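You operate a simulated robot arm through the tools that you are given. There is no shell and no other tool.

You are at the controls of a simulated robot arm. One attempt, no reset.

## Task
Two slices are in the toaster: toast the seeded on 4, the brown on 2, and switch the socket off.
Fine: leave the slice in the rack; hands stay off the toast till the levers are up.

It is judged by the outcome, as a careful person would: the job done as asked, and still so three seconds after it is handed in. It fails if anything else is knocked over, pushed out of place, dropped, spilled or broken.

## Robot
A 6-joint arm with a two-finger gripper, fixed in place. Base frame: the origin is on the floor under the middle of its stand, x ahead of it, y to its left, z up. Units: m, rad, N and s.
It reaches about 1.572 m from its shoulder. Its first joint turns from -2.897 to 2.897 rad. Payload 2.45 kg.
Tool frame: the origin (TCP) lies between the finger pads and is the grasp point; the fingertips stand 0.02 m ahead of it; z points along the fingers, y is the line along which they close. The gripper opens to 0.14 m; its body begins 0.168 m behind the TCP.
Orientation is that of the tool frame in the base frame, as a unit quaternion [w, x, y, z]. With the fingers straight down and closing along the base's y, the tool's x points along the base's -x, its y along +y and its z along -z.

## Interface
- The arm moves only by the tool move_arm. Its argument "commands" is one flat list of numbers, 6 for each row, row after row: the shift along the base's x, y, z in units of 400 mm (1.0 is 400 mm), then the turn, a rotation vector about the base's x, y, z in units of 60 degrees (1.0 is 60 degrees). In form: [dx, dy, dz, rx, ry, rz, dx, dy, dz, rx, ry, rz, ...]. A call has 1 to 20 rows; each row is the pose to reach, as a shift and turn from the pose commanded when the call began. "claw" is the finger opening in cm, from 0 to 14, set as the call begins (left out, the last holds). A call with a number of a shift or a turn outside -1 to 1 is refused whole. Each row takes 0.2 s and may step no farther than 0.05 m and 0.15 rad from the row before; otherwise, or with a gripper value out of range, the whole call is refused. A pose out of reach is approached as far as the arm can. The call stops where the force on the tool passes 90 N (or 10 N more than at its start, if that is more) or the arm is blocked; 0.2 s more then pass. Each finger travels about 0.045 m/s and halts on what it meets, pressing with about 41 N; the grip force reading is that of the motor and also rises with nothing between the fingers. The clock runs only during rows and for 0.2 s after the last one: add rows that repeat a pose to give the fingers time. The reply holds the time, the measured pose of the TCP, the force on the tool along the base axes, the opening and the grip force, in the units named above and with some noise, with the torque about the TCP (base axes, N m) and any sound that the robot's microphone picked up, and new pictures: "views" is both (left out), scene, wrist or none.
- Cameras (640 x 400 px; columns grow to the right, rows downward): "scene" is fixed at [0.0507, 0.6493, 1.648]; the picture's right is [-0.46, -0.89, 0.00], its down [-0.39, 0.20, -0.90] and it looks along [0.80, -0.41, -0.44] (base axes); focal length 339 px, centre (320, 200). "wrist" rides on the gripper at [0.078, 0.011, -0.209] in the tool frame; the picture's right is [-0.14, 0.99, 0.00], its down [-0.92, -0.13, -0.37] and it looks along [-0.37, -0.05, 0.93] (tool axes); focal length 280 px, centre (320, 200). There is no depth. A picture from a camera that has moved, and an enlarged one, comes with that camera's place and axes in the base frame and with its lens.
- inspect(camera, box): a new picture of the part [left, top, right, bottom] of that camera's present view, enlarged. No time passes.
- close_job(): hands the job in; it is judged then, once.

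Nothing tells you positions but the pictures and the camera data. Unless the task says otherwise, let go and move clear before handing in.

The tools are called by a JSON object that holds its "op" and its "data". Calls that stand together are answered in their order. move_arm: Moves the arm, as the interface text tells. Its arguments: {"type":"object","properties":{"commands":{"type":"array","items":{"type":"number"}},"claw":{"type":"number"},"views":{"type":"string","enum":["both","scene","wrist","none"]}},"required":["commands"]} The other tools are called the same way: inspect (camera, box) takes an enlarged picture of a part of a camera's view; close_job () hands the job in.

At the start:

```text
time: 0.0
position: [0.8157, 0.0585, 1.2383]
ee_rot: [0.0, 0.0, 1.0, 0.0]
contact_force: [0.6, 0.3, 0.0]
ft_torque: [0.0, 0.0, -0.02]
gripper_width: 0.1401
finger_force: 0.1
```

scene: 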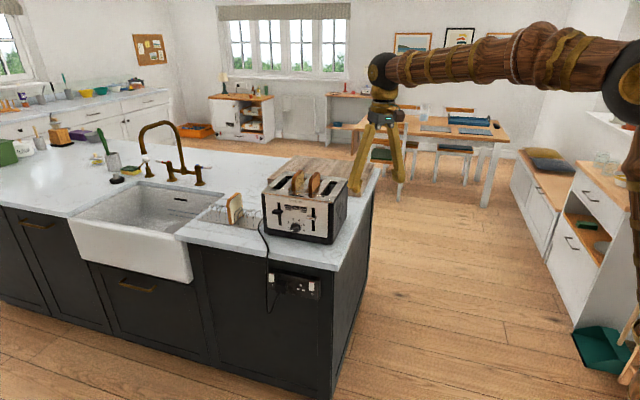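
wrist: 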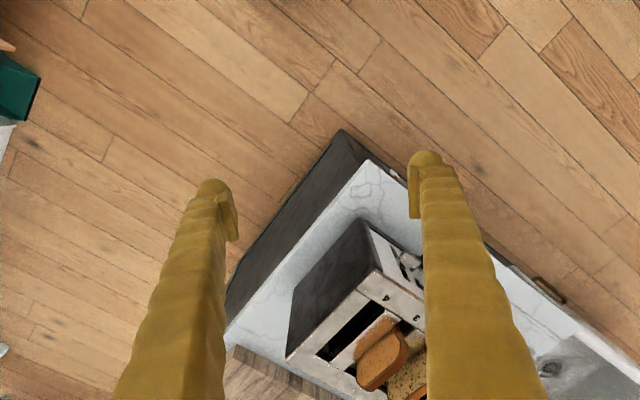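

I see a toaster with two slices on a kitchen island, a socket on the island's side panel, and a slice in a rack beside it. I'll look closer at the toaster and socket first.

{"op": "inspect", "data": {"camera": "scene", "box": [250, 160, 360, 250]}}

{"op": "inspect", "data": {"camera": "scene", "box": [250, 255, 340, 315]}}

{"op": "inspect", "data": {"camera": "wrist", "box": [270, 200, 470, 400]}}

```text
4.44 times, centred on (305, 205) of scene
camera zoom: at [0.0507, 0.6493, 1.648], right [-0.46, -0.89, 0.0], down [-0.39, 0.2, -0.9], along [0.8, -0.41, -0.44], focal length 1508 px, centre (387, 178)
```

zoom: 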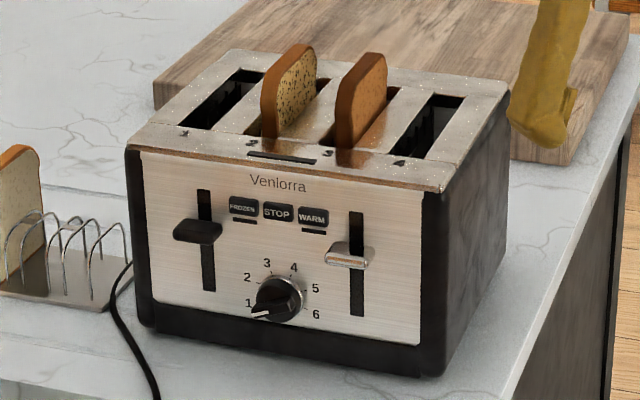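

```text
6.67 times, centred on (295, 285) of scene
camera zoom: at [0.0507, 0.6493, 1.648], right [-0.46, -0.89, 0.0], down [-0.39, 0.2, -0.9], along [0.8, -0.41, -0.44], focal length 2262 px, centre (487, -367)
```

zoom: 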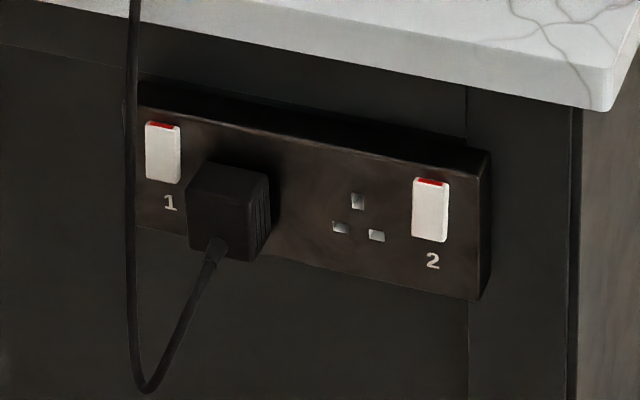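

```text
2.00 times, centred on (370, 300) of wrist
camera zoom: at [0.737, 0.0714, 1.448], right [0.14, 0.99, 0.0], down [0.92, -0.13, 0.37], along [0.37, -0.05, -0.93], focal length 561 px, centre (220, 0)
```

zoom: 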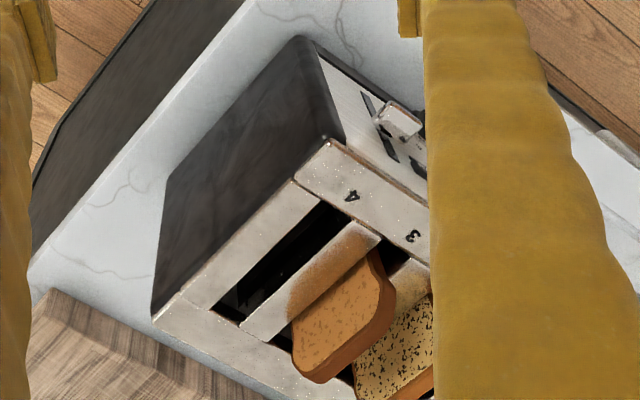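

The toaster stands at roughly (1.1, 0.2) with its front facing (-0.69, 0.72). The seeded slice is in slot 2 and the brown slice in slot 3, with one dial and two levers on the front. I'll swing the gripper round in front of it so the wrist camera can see the panel.

{"op": "move_arm", "data": {"commands": [0, 0.09, 0.01, 0, 0, 0.125, 0, 0.18, 0.02, 0, 0, 0.25, 0, 0.27, 0.03, 0, 0, 0.375, 0, 0.36, 0.04, 0, 0, 0.5, 0, 0.45, 0.05, 0, 0, 0.625, 0, 0.54, 0.05, 0, 0, 0.75, 0, 0.63, 0.05, 0, 0, 0.875, 0, 0.72, 0.05, 0, 0, 1.0], "views": "both"}}

```text
time: 1.8
position: [0.8179, 0.3483, 1.2599]
ee_rot: [0.0, -0.501, 0.866, 0.0]
contact_force: [-0.4, 0.3, 0.0]
ft_torque: [0.01, 0.01, 0.0]
gripper_width: 0.1398
finger_force: 0.1
camera wrist: at [0.7688, 0.2869, 1.4696], right [-0.79, 0.61, 0.0], down [0.57, 0.73, 0.37], along [0.23, 0.29, -0.93], focal length 280 px, centre (320, 200)
```

scene: 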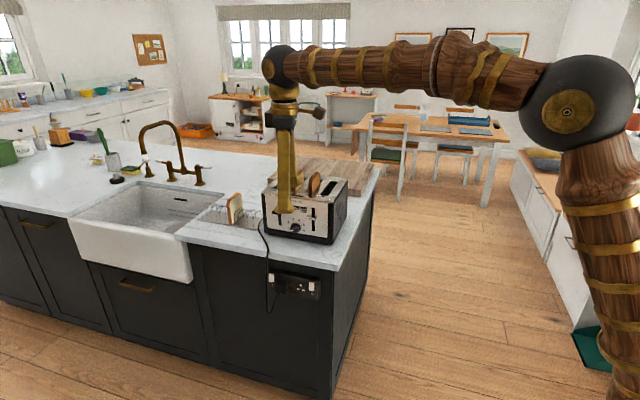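
wrist: 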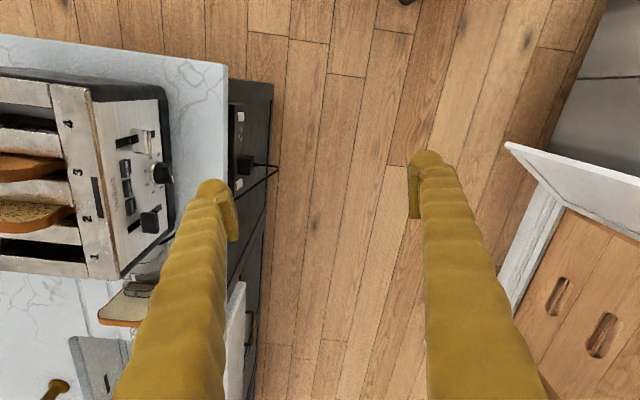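

The toaster's top and front are now partly in the wrist view, so I'll zoom in on the slot numbering and the levers.

{"op": "inspect", "data": {"camera": "wrist", "box": [0, 60, 200, 290]}}

{"op": "inspect", "data": {"camera": "wrist", "box": [220, 80, 290, 210]}}

```text
1.74 times, centred on (100, 175) of wrist
camera zoom: at [0.7688, 0.2869, 1.4696], right [-0.79, 0.61, 0.0], down [0.57, 0.73, 0.37], along [0.23, 0.29, -0.93], focal length 488 px, centre (703, 244)
```

zoom: 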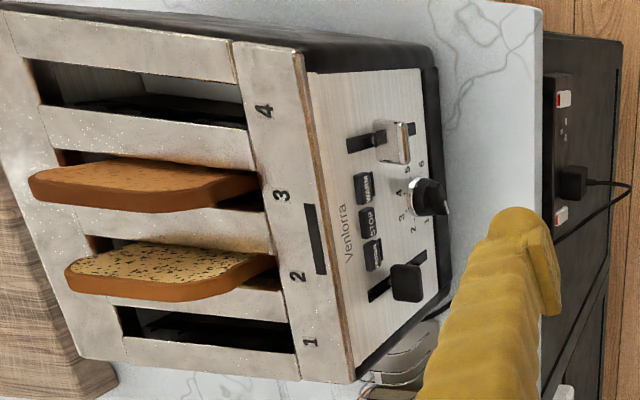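

```text
3.08 times, centred on (255, 145) of wrist
camera zoom: at [0.7688, 0.2869, 1.4696], right [-0.79, 0.61, 0.0], down [0.57, 0.73, 0.37], along [0.23, 0.29, -0.93], focal length 863 px, centre (520, 369)
```

zoom: 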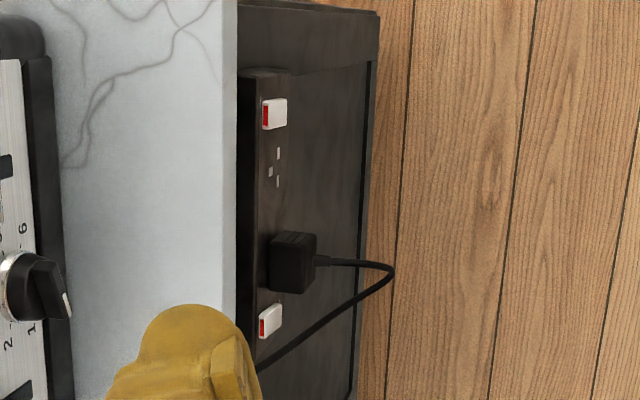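

The black bar printed between slots 2 and 3 matches the black lever, so the lever-to-slot pairing needs checking before anything is pressed. I'll keep turning the gripper to get a frontal view of the toaster.

{"op": "move_arm", "data": {"commands": [0, 0.02, 0.0, 0, 0, 0.125, 0, 0.04, 0.0, 0, 0, 0.25, 0, 0.06, 0.0, 0, 0, 0.375, 0, 0.08, 0.0, 0, 0, 0.5, 0, 0.1, 0.0, 0, 0, 0.625, 0, 0.12, 0.0, 0, 0, 0.75, 0, 0.14, 0.0, 0, 0, 0.875, 0, 0.16, 0.0, 0, 0, 1.0], "views": "wrist"}}

```text
time: 3.6
position: [0.8154, 0.4115, 1.2589]
ee_rot: [-0.001, 0.866, -0.499, 0.0]
contact_force: [-0.4, -0.4, 0.2]
ft_torque: [0.0, 0.01, 0.0]
gripper_width: 0.1401
finger_force: 0.1
camera wrist: at [0.8449, 0.3396, 1.4683], right [-0.93, -0.38, 0.0], down [-0.35, 0.86, 0.37], along [-0.14, 0.34, -0.93], focal length 280 px, centre (320, 200)
```

wrist: 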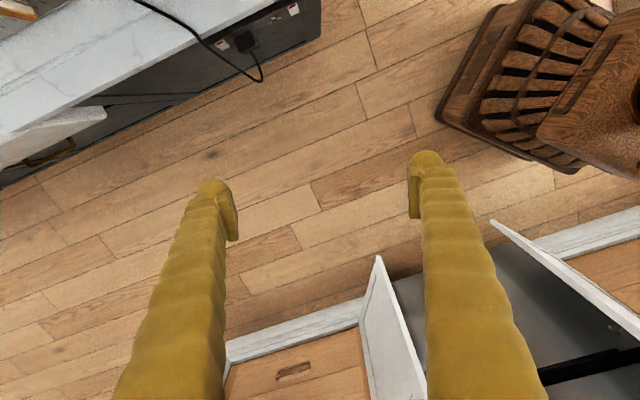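

The floor and the island's left side are in view, and the toaster is off to the upper left. I'll pitch the fingers up so the camera faces the toaster's front.

{"op": "move_arm", "data": {"commands": [0.01, 0.01, 0, -0.0918, -0.069, 0.0265, 0.02, 0.02, 0, -0.1837, -0.1379, 0.053, 0.03, 0.03, 0, -0.2755, -0.2069, 0.0795, 0.04, 0.04, 0, -0.3674, -0.2758, 0.106, 0.05, 0.05, -0.02, -0.4592, -0.3448, 0.1325, 0.06, 0.05, -0.04, -0.551, -0.4137, 0.159, 0.07, 0.05, -0.06, -0.6429, -0.4827, 0.1855, 0.08, 0.05, -0.08, -0.7347, -0.5516, 0.212], "views": "wrist"}}

```text
time: 5.4
position: [0.8474, 0.432, 1.2255]
ee_rot: [0.182, 0.816, -0.348, 0.425]
contact_force: [0.1, -0.3, 0.5]
ft_torque: [0.02, -0.01, 0.01]
gripper_width: 0.1398
finger_force: 0.0
camera wrist: at [0.752, 0.517, 1.4106], right [-0.77, -0.63, -0.11], down [-0.48, 0.69, -0.54], along [0.42, -0.36, -0.83], focal length 280 px, centre (320, 200)
```

wrist: 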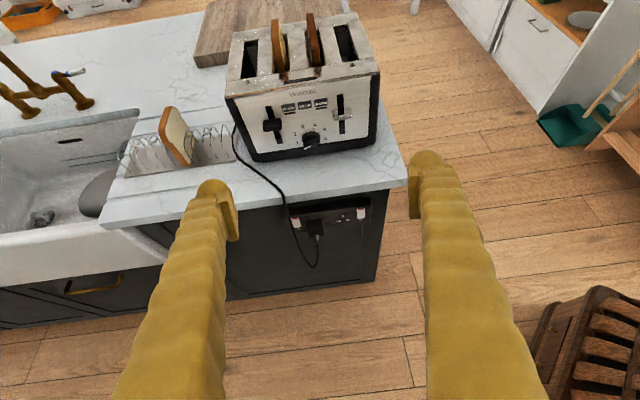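

Now the whole toaster front, rack, cord and socket are in view. Zooming in on each.

{"op": "inspect", "data": {"camera": "wrist", "box": [215, 5, 395, 165]}}

{"op": "inspect", "data": {"camera": "wrist", "box": [280, 185, 380, 275]}}

{"op": "inspect", "data": {"camera": "wrist", "box": [245, 75, 375, 160]}}

```text
2.50 times, centred on (305, 85) of wrist
camera zoom: at [0.752, 0.517, 1.4106], right [-0.77, -0.63, -0.11], down [-0.48, 0.69, -0.54], along [0.42, -0.36, -0.83], focal length 701 px, centre (358, 488)
```

zoom: 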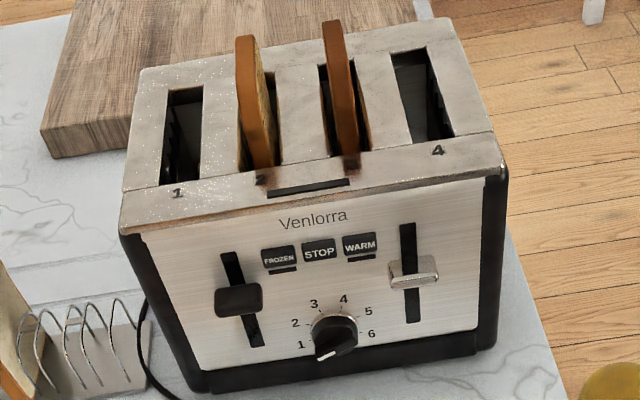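

```text
4.44 times, centred on (330, 230) of wrist
camera zoom: at [0.752, 0.517, 1.4106], right [-0.77, -0.63, -0.11], down [-0.48, 0.69, -0.54], along [0.42, -0.36, -0.83], focal length 1246 px, centre (276, 67)
```

zoom: 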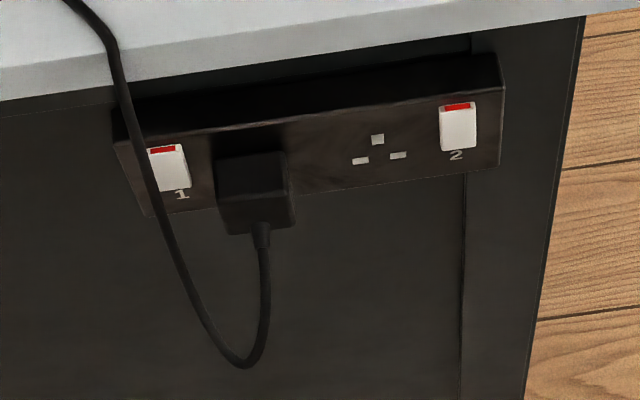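

```text
4.71 times, centred on (310, 118) of wrist
camera zoom: at [0.752, 0.517, 1.4106], right [-0.77, -0.63, -0.11], down [-0.48, 0.69, -0.54], along [0.42, -0.36, -0.83], focal length 1320 px, centre (367, 588)
```

zoom: 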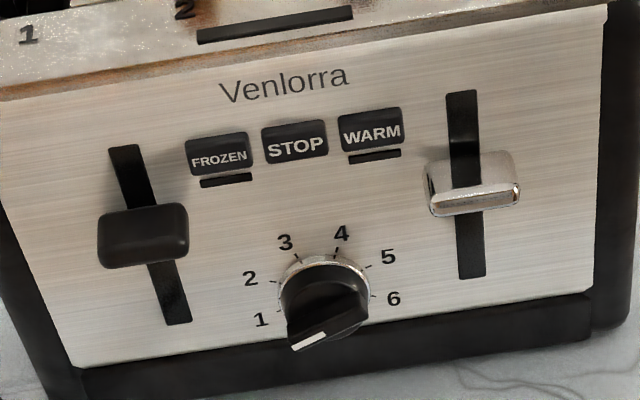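

The black bar on top ties slots 2 and 3 together in the colour of the black lever, so both slices appear to sit on the black lever. I'd have to move the brown slice to slot 4 to toast it separately. First I'll level the gripper in front of the panel for a straight-on look.

{"op": "move_arm", "data": {"commands": [0.03, -0.02, -0.03, -0.0526, -0.0505, 0, 0.07, -0.045, -0.07, -0.1052, -0.1009, 0, 0.11, -0.07, -0.12, -0.1579, -0.1514, 0, 0.15, -0.09, -0.17, -0.2105, -0.2018, 0, 0.19, -0.12, -0.22, -0.2631, -0.2523, 0, 0.22, -0.14, -0.27, -0.3157, -0.3028, 0, 0.26, -0.16, -0.32, -0.3684, -0.3532, 0, 0.295, -0.18, -0.3625, -0.421, -0.4037, 0], "views": "both"}}

```text
time: 7.2
position: [0.9664, 0.3598, 1.0821]
ee_rot: [0.277, 0.65, -0.278, 0.651]
contact_force: [-0.2, 0.6, 0.3]
ft_torque: [0.05, 0.08, 0.02]
gripper_width: 0.1401
finger_force: 0.1
camera wrist: at [0.8138, 0.5051, 1.1604], right [-0.71, -0.69, -0.14], down [-0.16, 0.35, -0.92], along [0.68, -0.64, -0.36], focal length 280 px, centre (320, 200)
```

scene: 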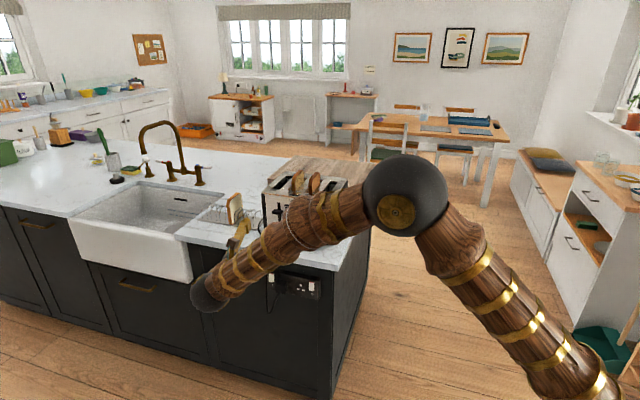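
wrist: 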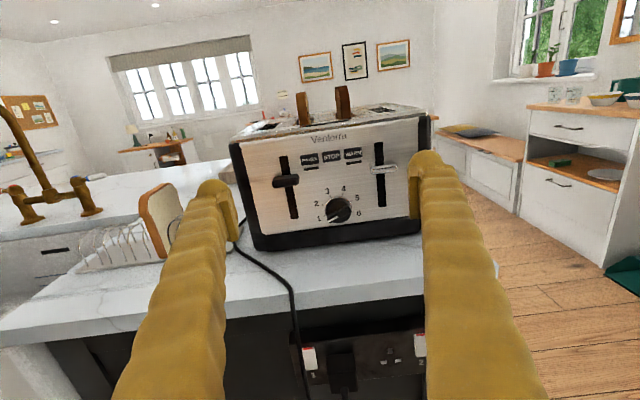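

I have a straight-on view of the panel now; both levers look to be in the up position. Zooming in for the dial and lever positions.

{"op": "inspect", "data": {"camera": "wrist", "box": [220, 80, 440, 260]}}

{"op": "inspect", "data": {"camera": "wrist", "box": [295, 170, 385, 235]}}

{"op": "inspect", "data": {"camera": "wrist", "box": [280, 300, 440, 400]}}

```text
2.22 times, centred on (330, 170) of wrist
camera zoom: at [0.8138, 0.5051, 1.1604], right [-0.71, -0.69, -0.14], down [-0.16, 0.35, -0.92], along [0.68, -0.64, -0.36], focal length 623 px, centre (298, 267)
```

zoom: 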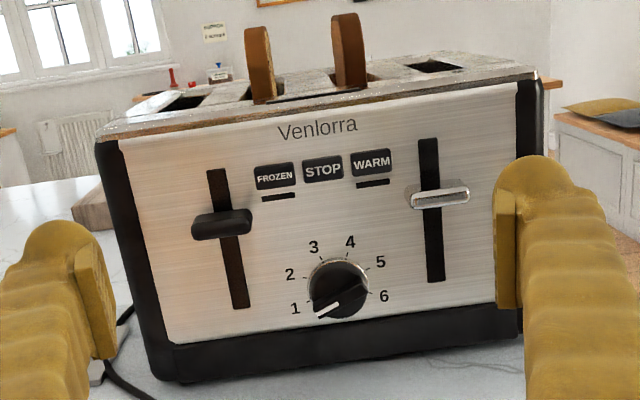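

```text
6.15 times, centred on (340, 202) of wrist
camera zoom: at [0.8138, 0.5051, 1.1604], right [-0.71, -0.69, -0.14], down [-0.16, 0.35, -0.92], along [0.68, -0.64, -0.36], focal length 1726 px, centre (197, 185)
```

zoom: 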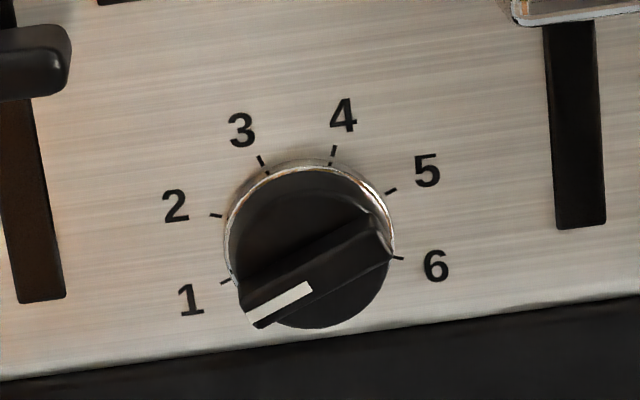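

```text
4.00 times, centred on (360, 350) of wrist
camera zoom: at [0.8138, 0.5051, 1.1604], right [-0.71, -0.69, -0.14], down [-0.16, 0.35, -0.92], along [0.68, -0.64, -0.36], focal length 1122 px, centre (160, -400)
```

zoom: 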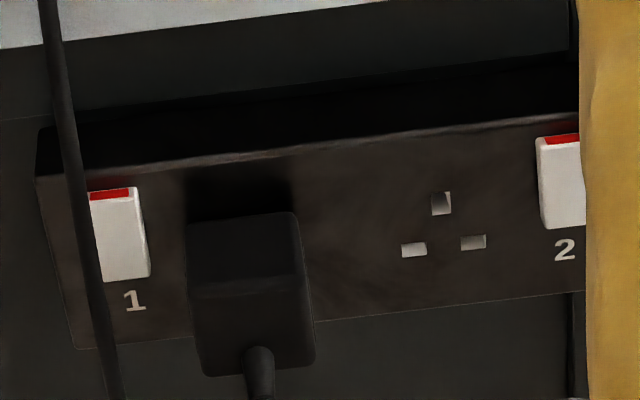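

The dial's pointer is on 1, its centre is near (1.077, 0.224, 0.99), and it protrudes about 2 cm. I'll bring the gripper to a stand-off right in front of it, with the fingers narrowed, and check alignment.

{"op": "move_arm", "data": {"commands": [0.02, -0.03, -0.05, 0, 0, 0, 0.05, -0.07, -0.11, 0, 0, 0, 0.08, -0.11, -0.17, 0, 0, 0, 0.105, -0.15, -0.21, 0, 0, 0, 0.129, -0.187, -0.23, 0, 0, 0, 0.129, -0.187, -0.23, 0, 0, 0], "claw": 6.5, "views": "wrist"}}

{"op": "inspect", "data": {"camera": "wrist", "box": [220, 100, 420, 260]}}

```text
time: 8.6
position: [1.0178, 0.2855, 0.9878]
ee_rot: [0.278, 0.65, -0.278, 0.65]
contact_force: [0.3, -0.3, -0.2]
ft_torque: [0.01, -0.01, -0.04]
gripper_width: 0.065
finger_force: 0.0
camera wrist: at [0.8648, 0.4293, 1.067], right [-0.72, -0.69, -0.14], down [-0.16, 0.35, -0.92], along [0.68, -0.64, -0.37], focal length 280 px, centre (320, 200)
```

wrist: 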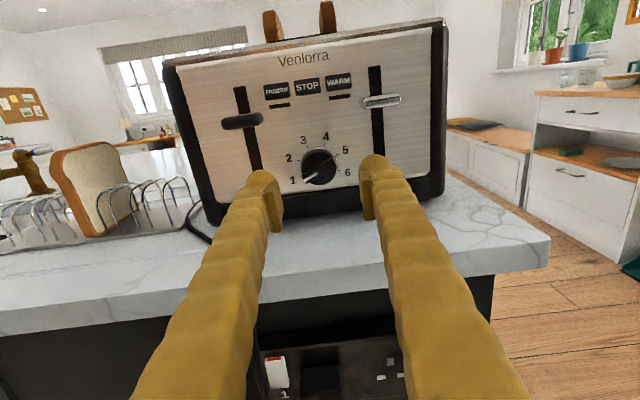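

```text
2.50 times, centred on (320, 180) of wrist
camera zoom: at [0.8648, 0.4293, 1.067], right [-0.72, -0.69, -0.14], down [-0.16, 0.35, -0.92], along [0.68, -0.64, -0.37], focal length 701 px, centre (320, 250)
```

zoom: 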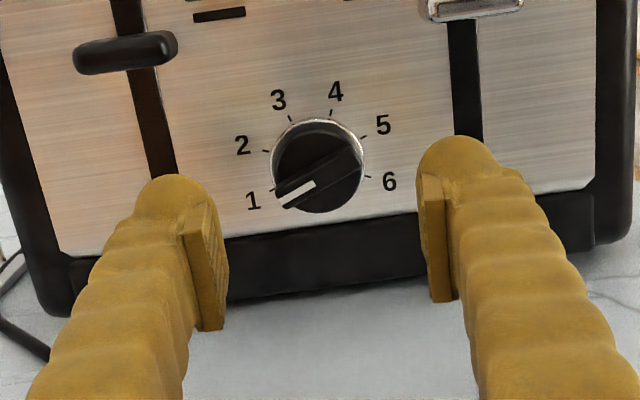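

The gripper axis appears to be within a couple of millimetres of the dial's centre. I'll zoom on the fingertips to confirm that before going in.

{"op": "inspect", "data": {"camera": "wrist", "box": [240, 130, 400, 240]}}

```text
3.64 times, centred on (320, 185) of wrist
camera zoom: at [0.8648, 0.4293, 1.067], right [-0.72, -0.69, -0.14], down [-0.16, 0.35, -0.92], along [0.68, -0.64, -0.37], focal length 1020 px, centre (320, 254)
```

zoom: 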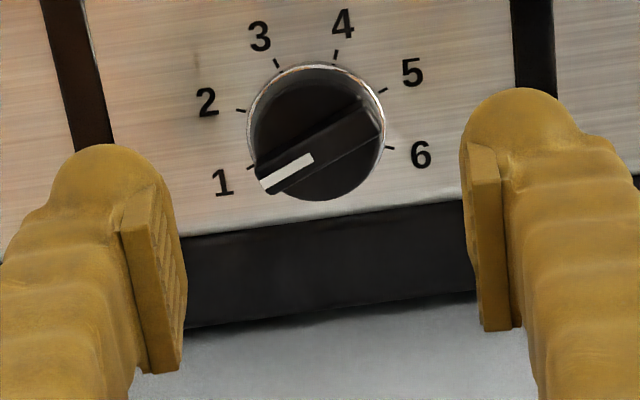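

The pads straddle the dial squarely. I'll roll the gripper about 34° counter-clockwise, then slide in so the pads sit either side of the dial.

{"op": "move_arm", "data": {"commands": [0, 0, -0.001, -0.0779, 0.0812, 0, 0, 0, -0.002, -0.1558, 0.1624, 0, 0, 0, -0.003, -0.2336, 0.2437, 0, 0, 0, -0.003, -0.3115, 0.3249, 0, 0, 0, -0.003, -0.3894, 0.4061, 0, 0.04, -0.042, -0.003, -0.3894, 0.4061, 0, 0.08, -0.084, -0.003, -0.3894, 0.4061, 0, 0.1177, -0.1227, -0.003, -0.3894, 0.4061, 0, 0.1177, -0.1227, -0.003, -0.3894, 0.4061, 0], "claw": 5.5, "views": "both"}}

```text
time: 10.6
position: [1.0636, 0.2363, 0.9906]
ee_rot: [0.454, 0.703, -0.077, 0.542]
contact_force: [0.2, 0.2, 0.9]
ft_torque: [-0.02, 0.01, -0.02]
gripper_width: 0.0551
finger_force: 0.1
camera wrist: at [0.9442, 0.4123, 1.0617], right [-0.65, -0.62, 0.44], down [-0.55, -0.01, -0.84], along [0.53, -0.78, -0.33], focal length 280 px, centre (320, 200)
```

scene: 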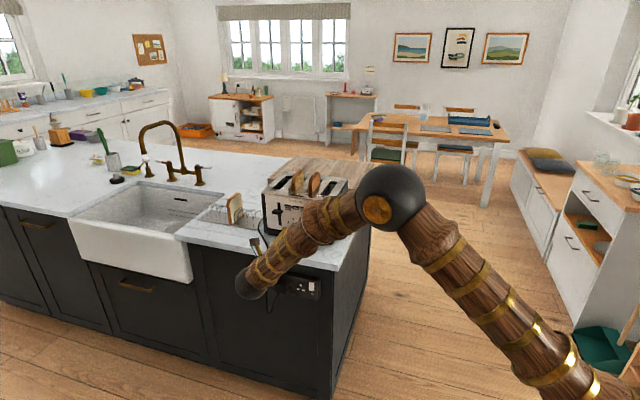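
wrist: 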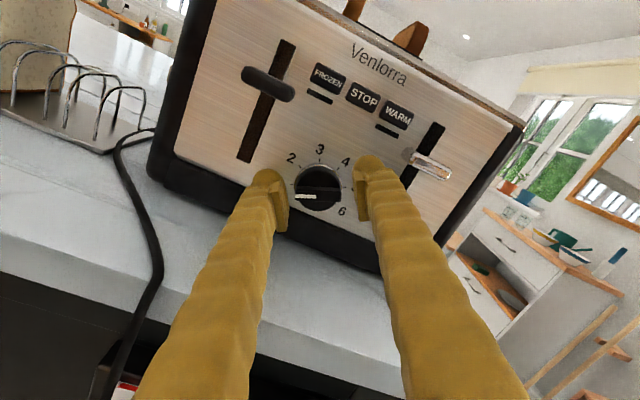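

{"op": "inspect", "data": {"camera": "wrist", "box": [240, 120, 400, 240]}}

```text
3.33 times, centred on (320, 180) of wrist
camera zoom: at [0.9442, 0.4123, 1.0617], right [-0.65, -0.62, 0.44], down [-0.55, -0.01, -0.84], along [0.53, -0.78, -0.33], focal length 935 px, centre (320, 267)
```

zoom: 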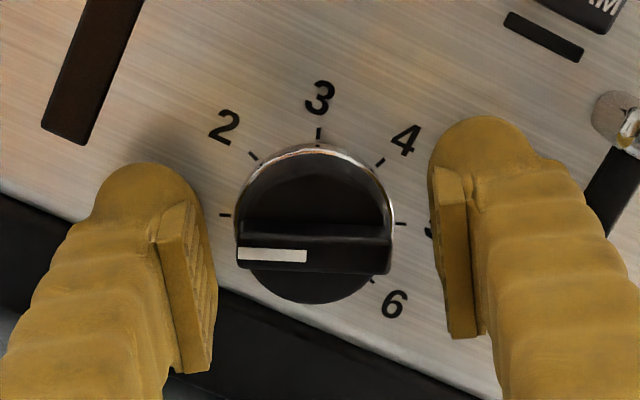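

The pads flank the dial with the tips a few millimetres off the panel and no contact force. Closing on the dial now.

{"op": "move_arm", "data": {"commands": [0, 0, 0, 0, 0, 0, 0, 0, 0, 0, 0, 0, 0, 0, 0, 0, 0, 0, 0, 0, 0, 0, 0, 0], "claw": 2, "views": "wrist"}}

{"op": "inspect", "data": {"camera": "wrist", "box": [240, 120, 400, 240]}}

```text
time: 11.6
position: [1.0646, 0.2365, 0.9892]
ee_rot: [0.454, 0.703, -0.077, 0.542]
contact_force: [0.5, 9.5, 0.5]
ft_torque: [0.37, 0.26, 0.23]
gripper_width: 0.038
finger_force: 41.3
camera wrist: at [0.9441, 0.4125, 1.061], right [-0.65, -0.62, 0.44], down [-0.55, -0.01, -0.84], along [0.53, -0.78, -0.33], focal length 280 px, centre (320, 200)
```

wrist: 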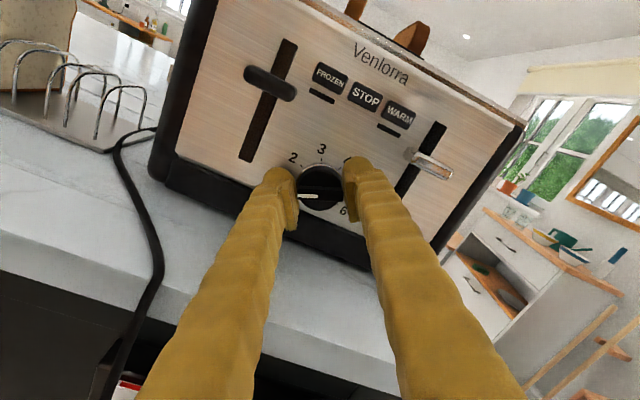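

```text
3.33 times, centred on (320, 180) of wrist
camera zoom: at [0.9441, 0.4125, 1.061], right [-0.65, -0.62, 0.44], down [-0.55, -0.01, -0.84], along [0.53, -0.78, -0.33], focal length 935 px, centre (320, 267)
```

zoom: 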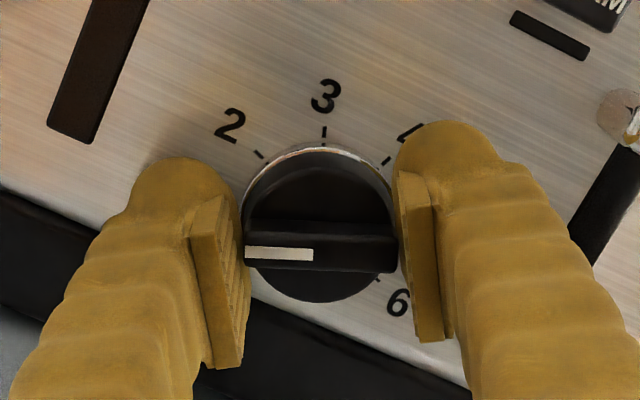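

The dial is gripped at 3.8 cm. I'll turn it clockwise by 67.5°, half of the way from 1 to 4.

{"op": "move_arm", "data": {"commands": [0, 0, 0, 0.0779, -0.0812, 0, -0.001, -0.001, 0, 0.1558, -0.1625, 0, -0.001, -0.001, 0, 0.2336, -0.2437, 0, -0.002, -0.002, 0, 0.3115, -0.3249, 0, -0.002, -0.002, 0, 0.3894, -0.4061, 0, -0.002, -0.002, 0, 0.4673, -0.4874, 0, -0.003, -0.003, 0, 0.5452, -0.5686, 0, -0.003, -0.003, 0, 0.623, -0.6498, 0, -0.003, -0.003, 0, 0.7009, -0.7311, 0, -0.003, -0.003, 0, 0.7788, -0.8123, 0, -0.003, -0.003, 0, 0.7788, -0.8123, 0], "views": "wrist"}}

{"op": "inspect", "data": {"camera": "wrist", "box": [240, 120, 400, 240]}}

```text
time: 14.0
position: [1.0633, 0.2349, 0.9882]
ee_rot: [0.076, 0.541, -0.454, 0.704]
contact_force: [34.0, 20.1, 23.3]
ft_torque: [-0.13, -0.16, 0.56]
gripper_width: 0.0377
finger_force: 40.9
camera wrist: at [0.8802, 0.3507, 1.0479], right [-0.54, -0.52, -0.67], down [0.19, 0.69, -0.69], along [0.82, -0.5, -0.27], focal length 280 px, centre (320, 200)
```

wrist: 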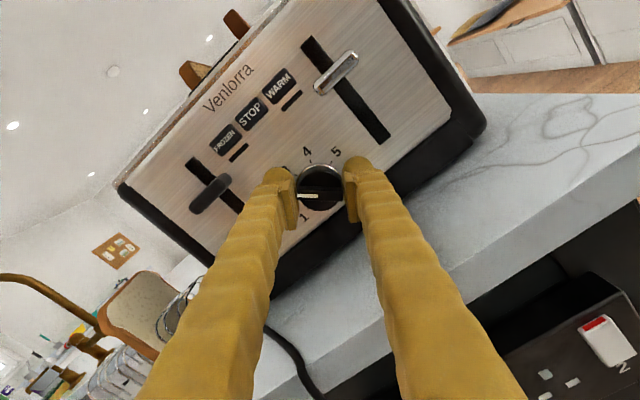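

```text
3.33 times, centred on (320, 180) of wrist
camera zoom: at [0.8802, 0.3507, 1.0479], right [-0.54, -0.52, -0.67], down [0.19, 0.69, -0.69], along [0.82, -0.5, -0.27], focal length 935 px, centre (320, 267)
```

zoom: 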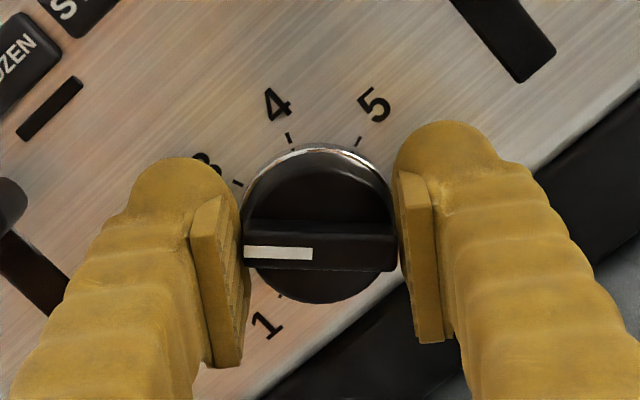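

The dial followed the gripper (now between 2 and 3), though a sideways force of about 45 N built up from my small offset. I'll undo that offset, release, and roll back for a second bite.

{"op": "move_arm", "data": {"commands": [0.002, 0.002, -0.001, 0, 0, 0, 0.0035, 0.0035, -0.001, 0, 0, 0, 0.0035, 0.0035, -0.001, 0, 0, 0], "views": "none"}}

{"op": "move_arm", "data": {"commands": [0, 0, 0, 0, 0, 0, 0, 0, 0, 0, 0, 0, 0, 0, 0, 0, 0, 0], "claw": 5.5, "views": "both"}}

{"op": "inspect", "data": {"camera": "wrist", "box": [240, 120, 400, 240]}}

```text
time: 14.8
position: [1.0629, 0.2352, 0.9875]
ee_rot: [0.076, 0.542, -0.454, 0.703]
contact_force: [-3.3, 20.2, 24.1]
ft_torque: [-0.33, -0.36, 0.31]
gripper_width: 0.0375
finger_force: 41.3
```

```text
time: 15.6
position: [1.0629, 0.2347, 0.9878]
ee_rot: [0.076, 0.541, -0.456, 0.702]
contact_force: [0.8, -0.2, 0.3]
ft_torque: [0.0, 0.01, 0.03]
gripper_width: 0.0552
finger_force: 0.0
camera wrist: at [0.8815, 0.3509, 1.0468], right [-0.54, -0.52, -0.66], down [0.19, 0.69, -0.69], along [0.82, -0.5, -0.28], focal length 280 px, centre (320, 200)
```

scene: 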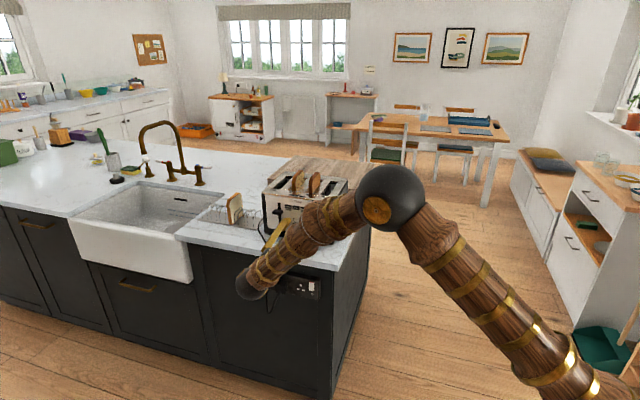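
wrist: 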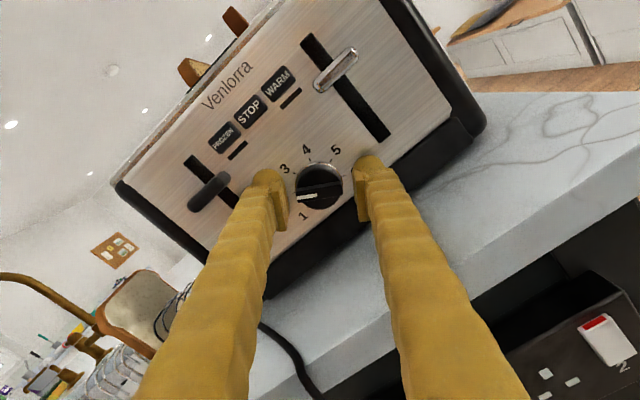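

```text
3.33 times, centred on (320, 180) of wrist
camera zoom: at [0.8815, 0.3509, 1.0468], right [-0.54, -0.52, -0.66], down [0.19, 0.69, -0.69], along [0.82, -0.5, -0.28], focal length 935 px, centre (320, 267)
```

zoom: 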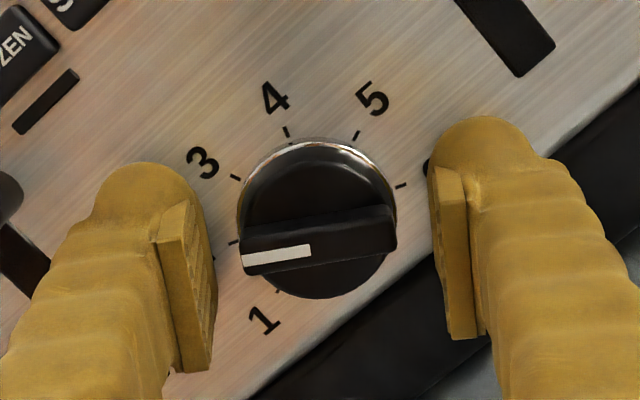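

After release the dial snapped to the detent at 2. I'll roll back to +24°, re-grip, and turn one more step.

{"op": "move_arm", "data": {"commands": [0, 0, 0, -0.0833, 0.0869, 0, 0, 0, 0, -0.1666, 0.1737, 0, 0, 0, 0, -0.2499, 0.2606, 0, 0, 0, 0, -0.3332, 0.3475, 0, 0, 0, 0, -0.4165, 0.4343, 0, 0, 0, 0, -0.4998, 0.5212, 0, 0, 0, 0, -0.5831, 0.608, 0, 0, 0, 0, -0.6663, 0.6949, 0], "claw": 5.5, "views": "wrist"}}

{"op": "move_arm", "data": {"commands": [0, 0, 0, 0, 0, 0, 0, 0, 0, 0, 0, 0, 0, 0, 0, 0, 0, 0, 0, 0, 0, 0, 0, 0], "claw": 2, "views": "wrist"}}

```text
time: 17.4
position: [1.0659, 0.2348, 0.9883]
ee_rot: [0.407, 0.694, -0.135, 0.578]
contact_force: [-0.3, 0.2, -0.5]
ft_torque: [0.0, 0.01, -0.03]
gripper_width: 0.0549
finger_force: 0.1
camera wrist: at [0.9359, 0.4028, 1.0646], right [-0.69, -0.66, 0.28], down [-0.44, 0.09, -0.89], along [0.57, -0.74, -0.35], focal length 280 px, centre (320, 200)
```

wrist: 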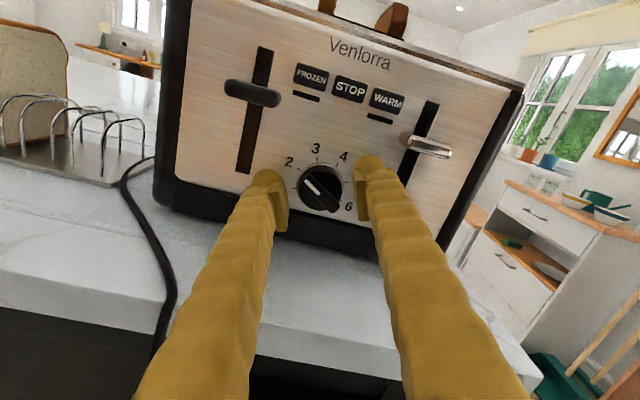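

```text
time: 18.4
position: [1.0655, 0.2347, 0.9883]
ee_rot: [0.408, 0.694, -0.137, 0.578]
contact_force: [-4.9, 6.2, 3.0]
ft_torque: [-0.04, -0.01, 0.14]
gripper_width: 0.0195
finger_force: 0.1
camera wrist: at [0.9361, 0.402, 1.0648], right [-0.69, -0.66, 0.28], down [-0.44, 0.09, -0.89], along [0.57, -0.74, -0.35], focal length 280 px, centre (320, 200)
```

wrist: 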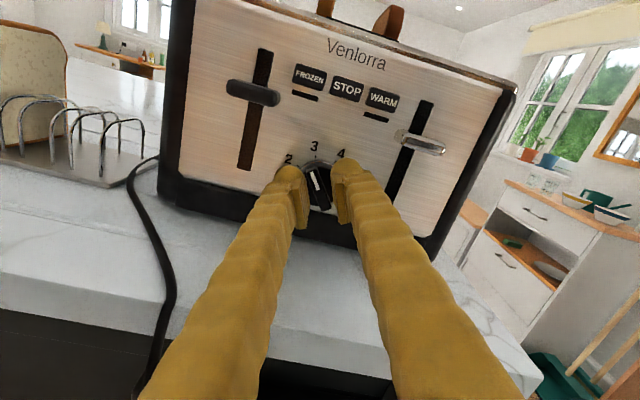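

The fingers closed to 2 cm this time, so they're bearing on the dial's raised bar and have swivelled it. Zooming in to see where the pointer is.

{"op": "inspect", "data": {"camera": "wrist", "box": [240, 120, 400, 240]}}

```text
3.33 times, centred on (320, 180) of wrist
camera zoom: at [0.9361, 0.402, 1.0648], right [-0.69, -0.66, 0.28], down [-0.44, 0.09, -0.89], along [0.57, -0.74, -0.35], focal length 935 px, centre (320, 267)
```

zoom: 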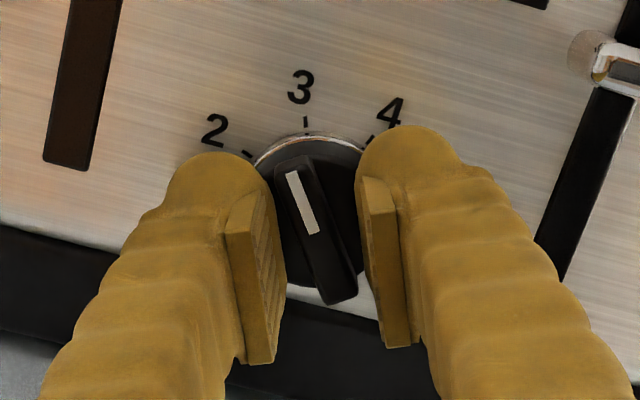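

The bar now sits between the pads near 3, which is a better grip. I'll close fully on the bar and turn it 46.5° clockwise so it lines up with 4.

{"op": "move_arm", "data": {"commands": [0, 0, 0, 0, 0, 0, 0, 0, 0, 0, 0, 0, 0, 0, 0, 0.0671, -0.07, 0, 0, 0, 0, 0.1341, -0.1399, 0, 0, 0, 0, 0.2012, -0.2099, 0, 0, 0, 0, 0.2683, -0.2798, 0, 0, 0, 0, 0.3353, -0.3498, 0, 0, 0, 0, 0.4024, -0.4197, 0, 0, 0, 0, 0.4694, -0.4897, 0, 0, 0, 0, 0.5365, -0.5596, 0, 0, 0, 0, 0.5365, -0.5596, 0], "claw": 0, "views": "wrist"}}

{"op": "inspect", "data": {"camera": "wrist", "box": [240, 120, 400, 240]}}

```text
time: 20.8
position: [1.0637, 0.2371, 0.9881]
ee_rot: [0.144, 0.584, -0.399, 0.692]
contact_force: [11.4, -2.9, -0.2]
ft_torque: [0.13, 0.13, 0.17]
gripper_width: 0.0092
finger_force: 36.4
camera wrist: at [0.8903, 0.3605, 1.0562], right [-0.62, -0.6, -0.51], down [0.08, 0.59, -0.8], along [0.78, -0.54, -0.32], focal length 280 px, centre (320, 200)
```

wrist: 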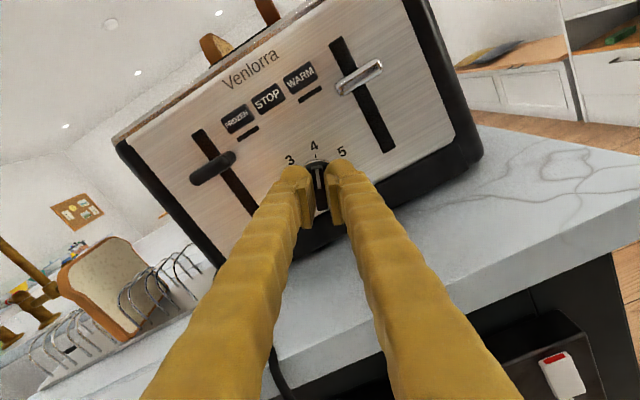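

```text
3.33 times, centred on (320, 180) of wrist
camera zoom: at [0.8903, 0.3605, 1.0562], right [-0.62, -0.6, -0.51], down [0.08, 0.59, -0.8], along [0.78, -0.54, -0.32], focal length 935 px, centre (320, 267)
```

zoom: 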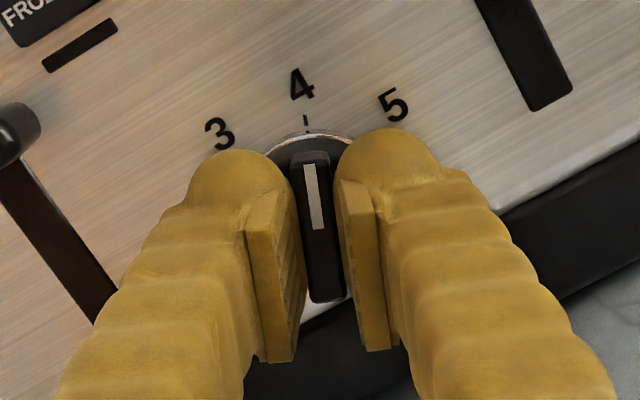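

The pointer lines up with 4. I'll open the fingers, back straight out, and check that it stays there.

{"op": "move_arm", "data": {"commands": [0, 0, 0, 0, 0, 0, 0, 0, 0, 0, 0, 0, 0, 0, 0, 0, 0, 0, -0.05, 0.052, 0, 0, 0, 0, -0.1, 0.104, 0, 0, 0, 0, -0.173, 0.1805, 0, 0, 0, 0], "claw": 5, "views": "wrist"}}

{"op": "inspect", "data": {"camera": "wrist", "box": [220, 60, 420, 240]}}

```text
time: 22.2
position: [0.9941, 0.3061, 0.9862]
ee_rot: [0.144, 0.584, -0.399, 0.692]
contact_force: [0.7, 0.7, -0.1]
ft_torque: [0.01, 0.04, 0.01]
gripper_width: 0.0503
finger_force: 0.0
camera wrist: at [0.82, 0.4311, 1.0544], right [-0.62, -0.6, -0.51], down [0.09, 0.59, -0.8], along [0.78, -0.54, -0.32], focal length 280 px, centre (320, 200)
```

wrist: 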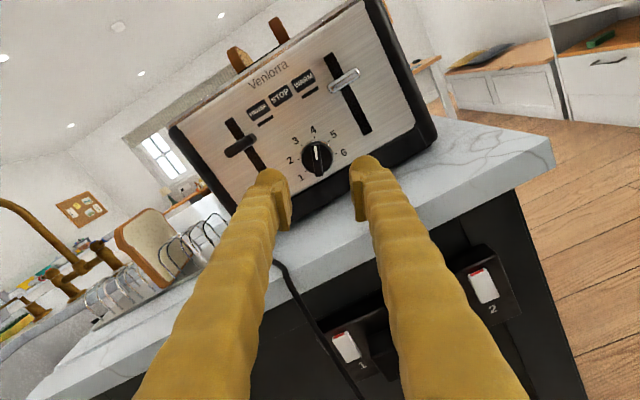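

```text
2.22 times, centred on (320, 150) of wrist
camera zoom: at [0.82, 0.4311, 1.0544], right [-0.62, -0.6, -0.51], down [0.09, 0.59, -0.8], along [0.78, -0.54, -0.32], focal length 623 px, centre (320, 311)
```

zoom: 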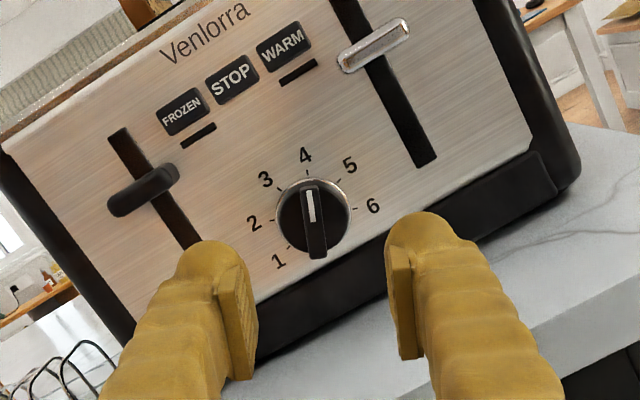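

The dial now reads 4. Next I'll lift away and turn the fingers downward to get over the toaster and look straight down at the slots.

{"op": "move_arm", "data": {"commands": [-0.02, 0.02, 0.117, -0.0324, 0.0338, 0, -0.04, 0.04, 0.234, -0.0649, 0.0677, 0, -0.05, 0.05, 0.351, -0.0973, 0.1015, 0, -0.06, 0.06, 0.468, -0.1298, 0.1354, 0, -0.07, 0.07, 0.585, -0.1622, 0.1692, 0, -0.08, 0.08, 0.702, -0.1947, 0.2031, 0, -0.085, 0.085, 0.819, -0.2271, 0.2369, 0, -0.085, 0.085, 0.935, -0.2596, 0.2708, 0], "views": "wrist"}}

{"op": "move_arm", "data": {"commands": [0, 0, 0, 0.1021, -0.0021, -0.0722, 0, 0, 0, 0.2042, -0.0043, -0.1444, 0, 0, 0, 0.3062, -0.0064, -0.2165, 0, 0, 0, 0.4083, -0.0086, -0.2887, 0, 0, 0, 0.5104, -0.0107, -0.3609, 0, 0, 0, 0.6125, -0.0128, -0.4331, 0, 0, 0, 0.7145, -0.015, -0.5052, 0, 0, 0, 0.8166, -0.0171, -0.5774], "views": "wrist"}}

```text
time: 24.0
position: [0.9598, 0.344, 1.3611]
ee_rot: [0.278, 0.651, -0.277, 0.65]
contact_force: [-0.2, -0.7, -1.0]
ft_torque: [-0.06, -0.06, -0.04]
gripper_width: 0.05
finger_force: 0.2
camera wrist: at [0.807, 0.4879, 1.4406], right [-0.72, -0.69, -0.14], down [-0.16, 0.35, -0.92], along [0.68, -0.64, -0.37], focal length 280 px, centre (320, 200)
```

wrist: 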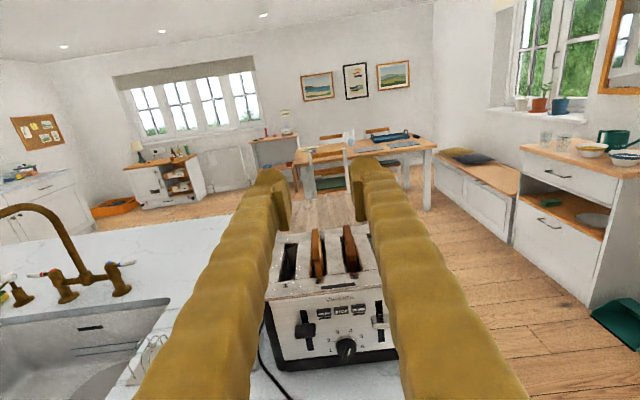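

```text
time: 25.8
position: [0.9621, 0.3426, 1.3599]
ee_rot: [-0.159, -0.591, 0.696, -0.375]
contact_force: [-0.1, 0.7, -0.3]
ft_torque: [-0.01, 0.01, -0.01]
gripper_width: 0.0502
finger_force: 0.1
camera wrist: at [0.8853, 0.438, 1.5496], right [-0.9, 0.12, -0.42], down [0.27, 0.91, -0.32], along [0.34, -0.41, -0.85], focal length 280 px, centre (320, 200)
```

wrist: 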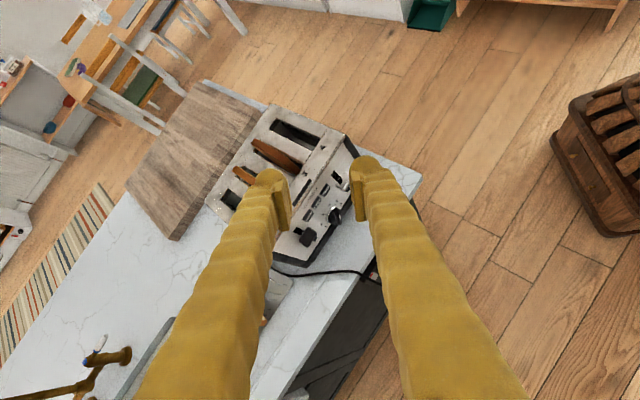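

The toaster top is coming into view. I'll finish the turn so the fingers point straight down with the closing line running front-to-back along the slots, and move over the toaster.

{"op": "move_arm", "data": {"commands": [0.0431, -0.0733, 0, 0.1021, -0.0021, -0.0722, 0.0862, -0.1466, 0, 0.2042, -0.0043, -0.1444, 0.1294, -0.2199, 0, 0.3062, -0.0064, -0.2165, 0.1725, -0.2932, 0, 0.4083, -0.0086, -0.2887, 0.2156, -0.3666, 0, 0.5104, -0.0107, -0.3609, 0.2587, -0.4399, 0, 0.6125, -0.0128, -0.4331, 0.3019, -0.5132, 0, 0.7145, -0.015, -0.5052, 0.345, -0.5865, 0, 0.8166, -0.0171, -0.5774, 0.345, -0.5865, 0, 0.8166, -0.0171, -0.5774], "claw": 14, "views": "both"}}

{"op": "inspect", "data": {"camera": "wrist", "box": [200, 60, 440, 290]}}

```text
time: 27.8
position: [1.0436, 0.1138, 1.3279]
ee_rot: [0.001, -0.372, 0.928, 0.0]
contact_force: [0.2, -0.8, -0.6]
ft_torque: [-0.02, 0.08, 0.02]
gripper_width: 0.1397
finger_force: 0.0
out of reach, approached as far as the arm can: row 3, 4, 5, 6, 7, 8, 9
camera wrist: at [0.9788, 0.069, 1.537], right [-0.59, 0.81, 0.0], down [0.75, 0.54, 0.37], along [0.3, 0.22, -0.93], focal length 280 px, centre (320, 200)
```

scene: 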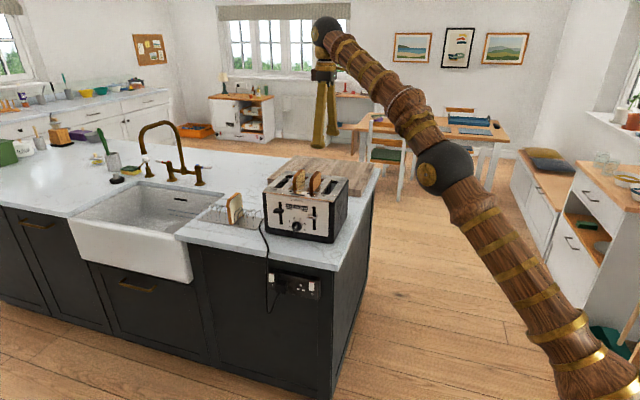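
wrist: 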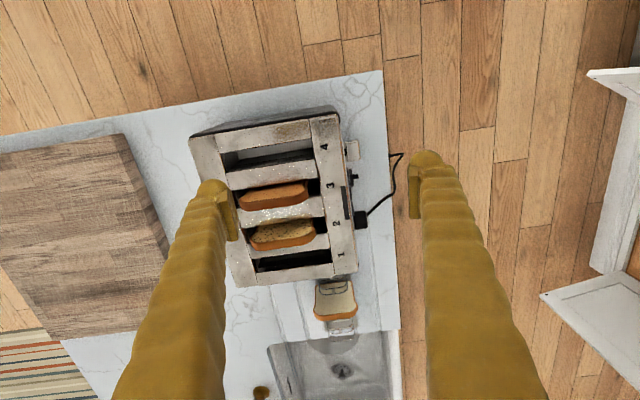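

```text
1.74 times, centred on (320, 175) of wrist
camera zoom: at [0.9788, 0.069, 1.537], right [-0.59, 0.81, 0.0], down [0.75, 0.54, 0.37], along [0.3, 0.22, -0.93], focal length 488 px, centre (320, 244)
```

zoom: 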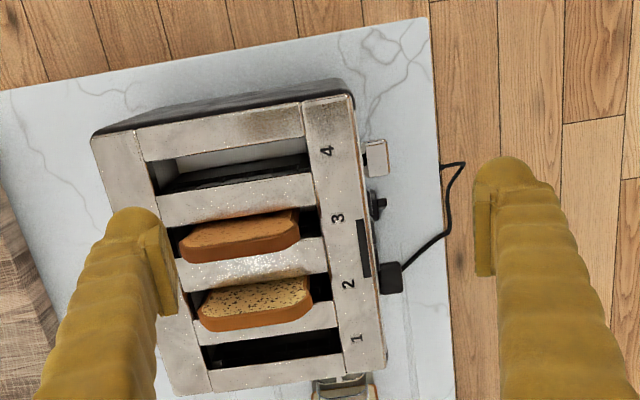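

From above I can see slots 1–4 and the black bar joining 2 and 3. Straight-down is at the edge of reach here, so I'll lean the gripper later; first a close look at the labels and slices.

{"op": "inspect", "data": {"camera": "wrist", "box": [290, 105, 370, 275]}}

{"op": "inspect", "data": {"camera": "wrist", "box": [210, 130, 340, 260]}}

{"op": "inspect", "data": {"camera": "scene", "box": [250, 160, 360, 250]}}

```text
2.35 times, centred on (330, 190) of wrist
camera zoom: at [0.9788, 0.069, 1.537], right [-0.59, 0.81, 0.0], down [0.75, 0.54, 0.37], along [0.3, 0.22, -0.93], focal length 660 px, centre (296, 224)
```

zoom: 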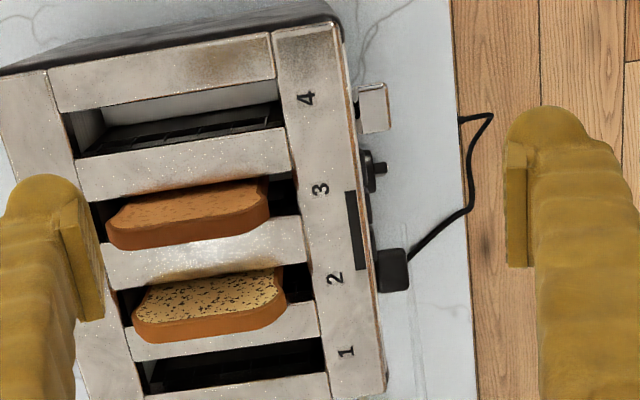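

```text
3.08 times, centred on (275, 195) of wrist
camera zoom: at [0.9788, 0.069, 1.537], right [-0.59, 0.81, 0.0], down [0.75, 0.54, 0.37], along [0.3, 0.22, -0.93], focal length 863 px, centre (458, 215)
```

zoom: 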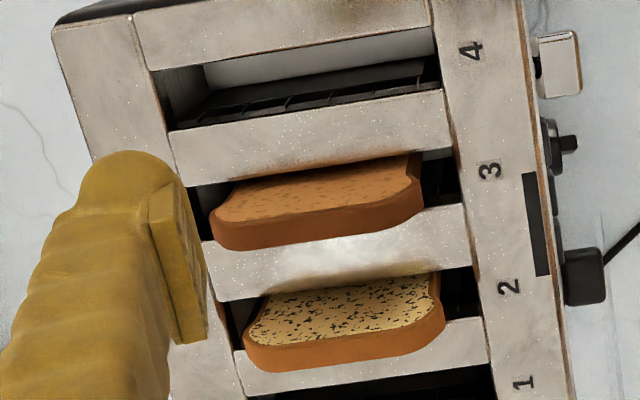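

```text
4.44 times, centred on (305, 205) of scene
camera zoom: at [0.0507, 0.6493, 1.648], right [-0.46, -0.89, 0.0], down [-0.39, 0.2, -0.9], along [0.8, -0.41, -0.44], focal length 1508 px, centre (387, 178)
```

zoom: 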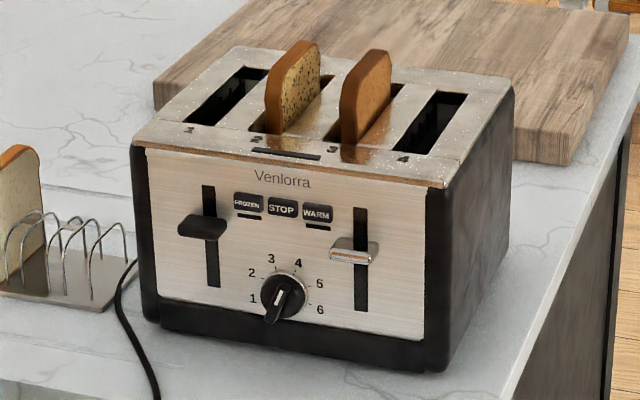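

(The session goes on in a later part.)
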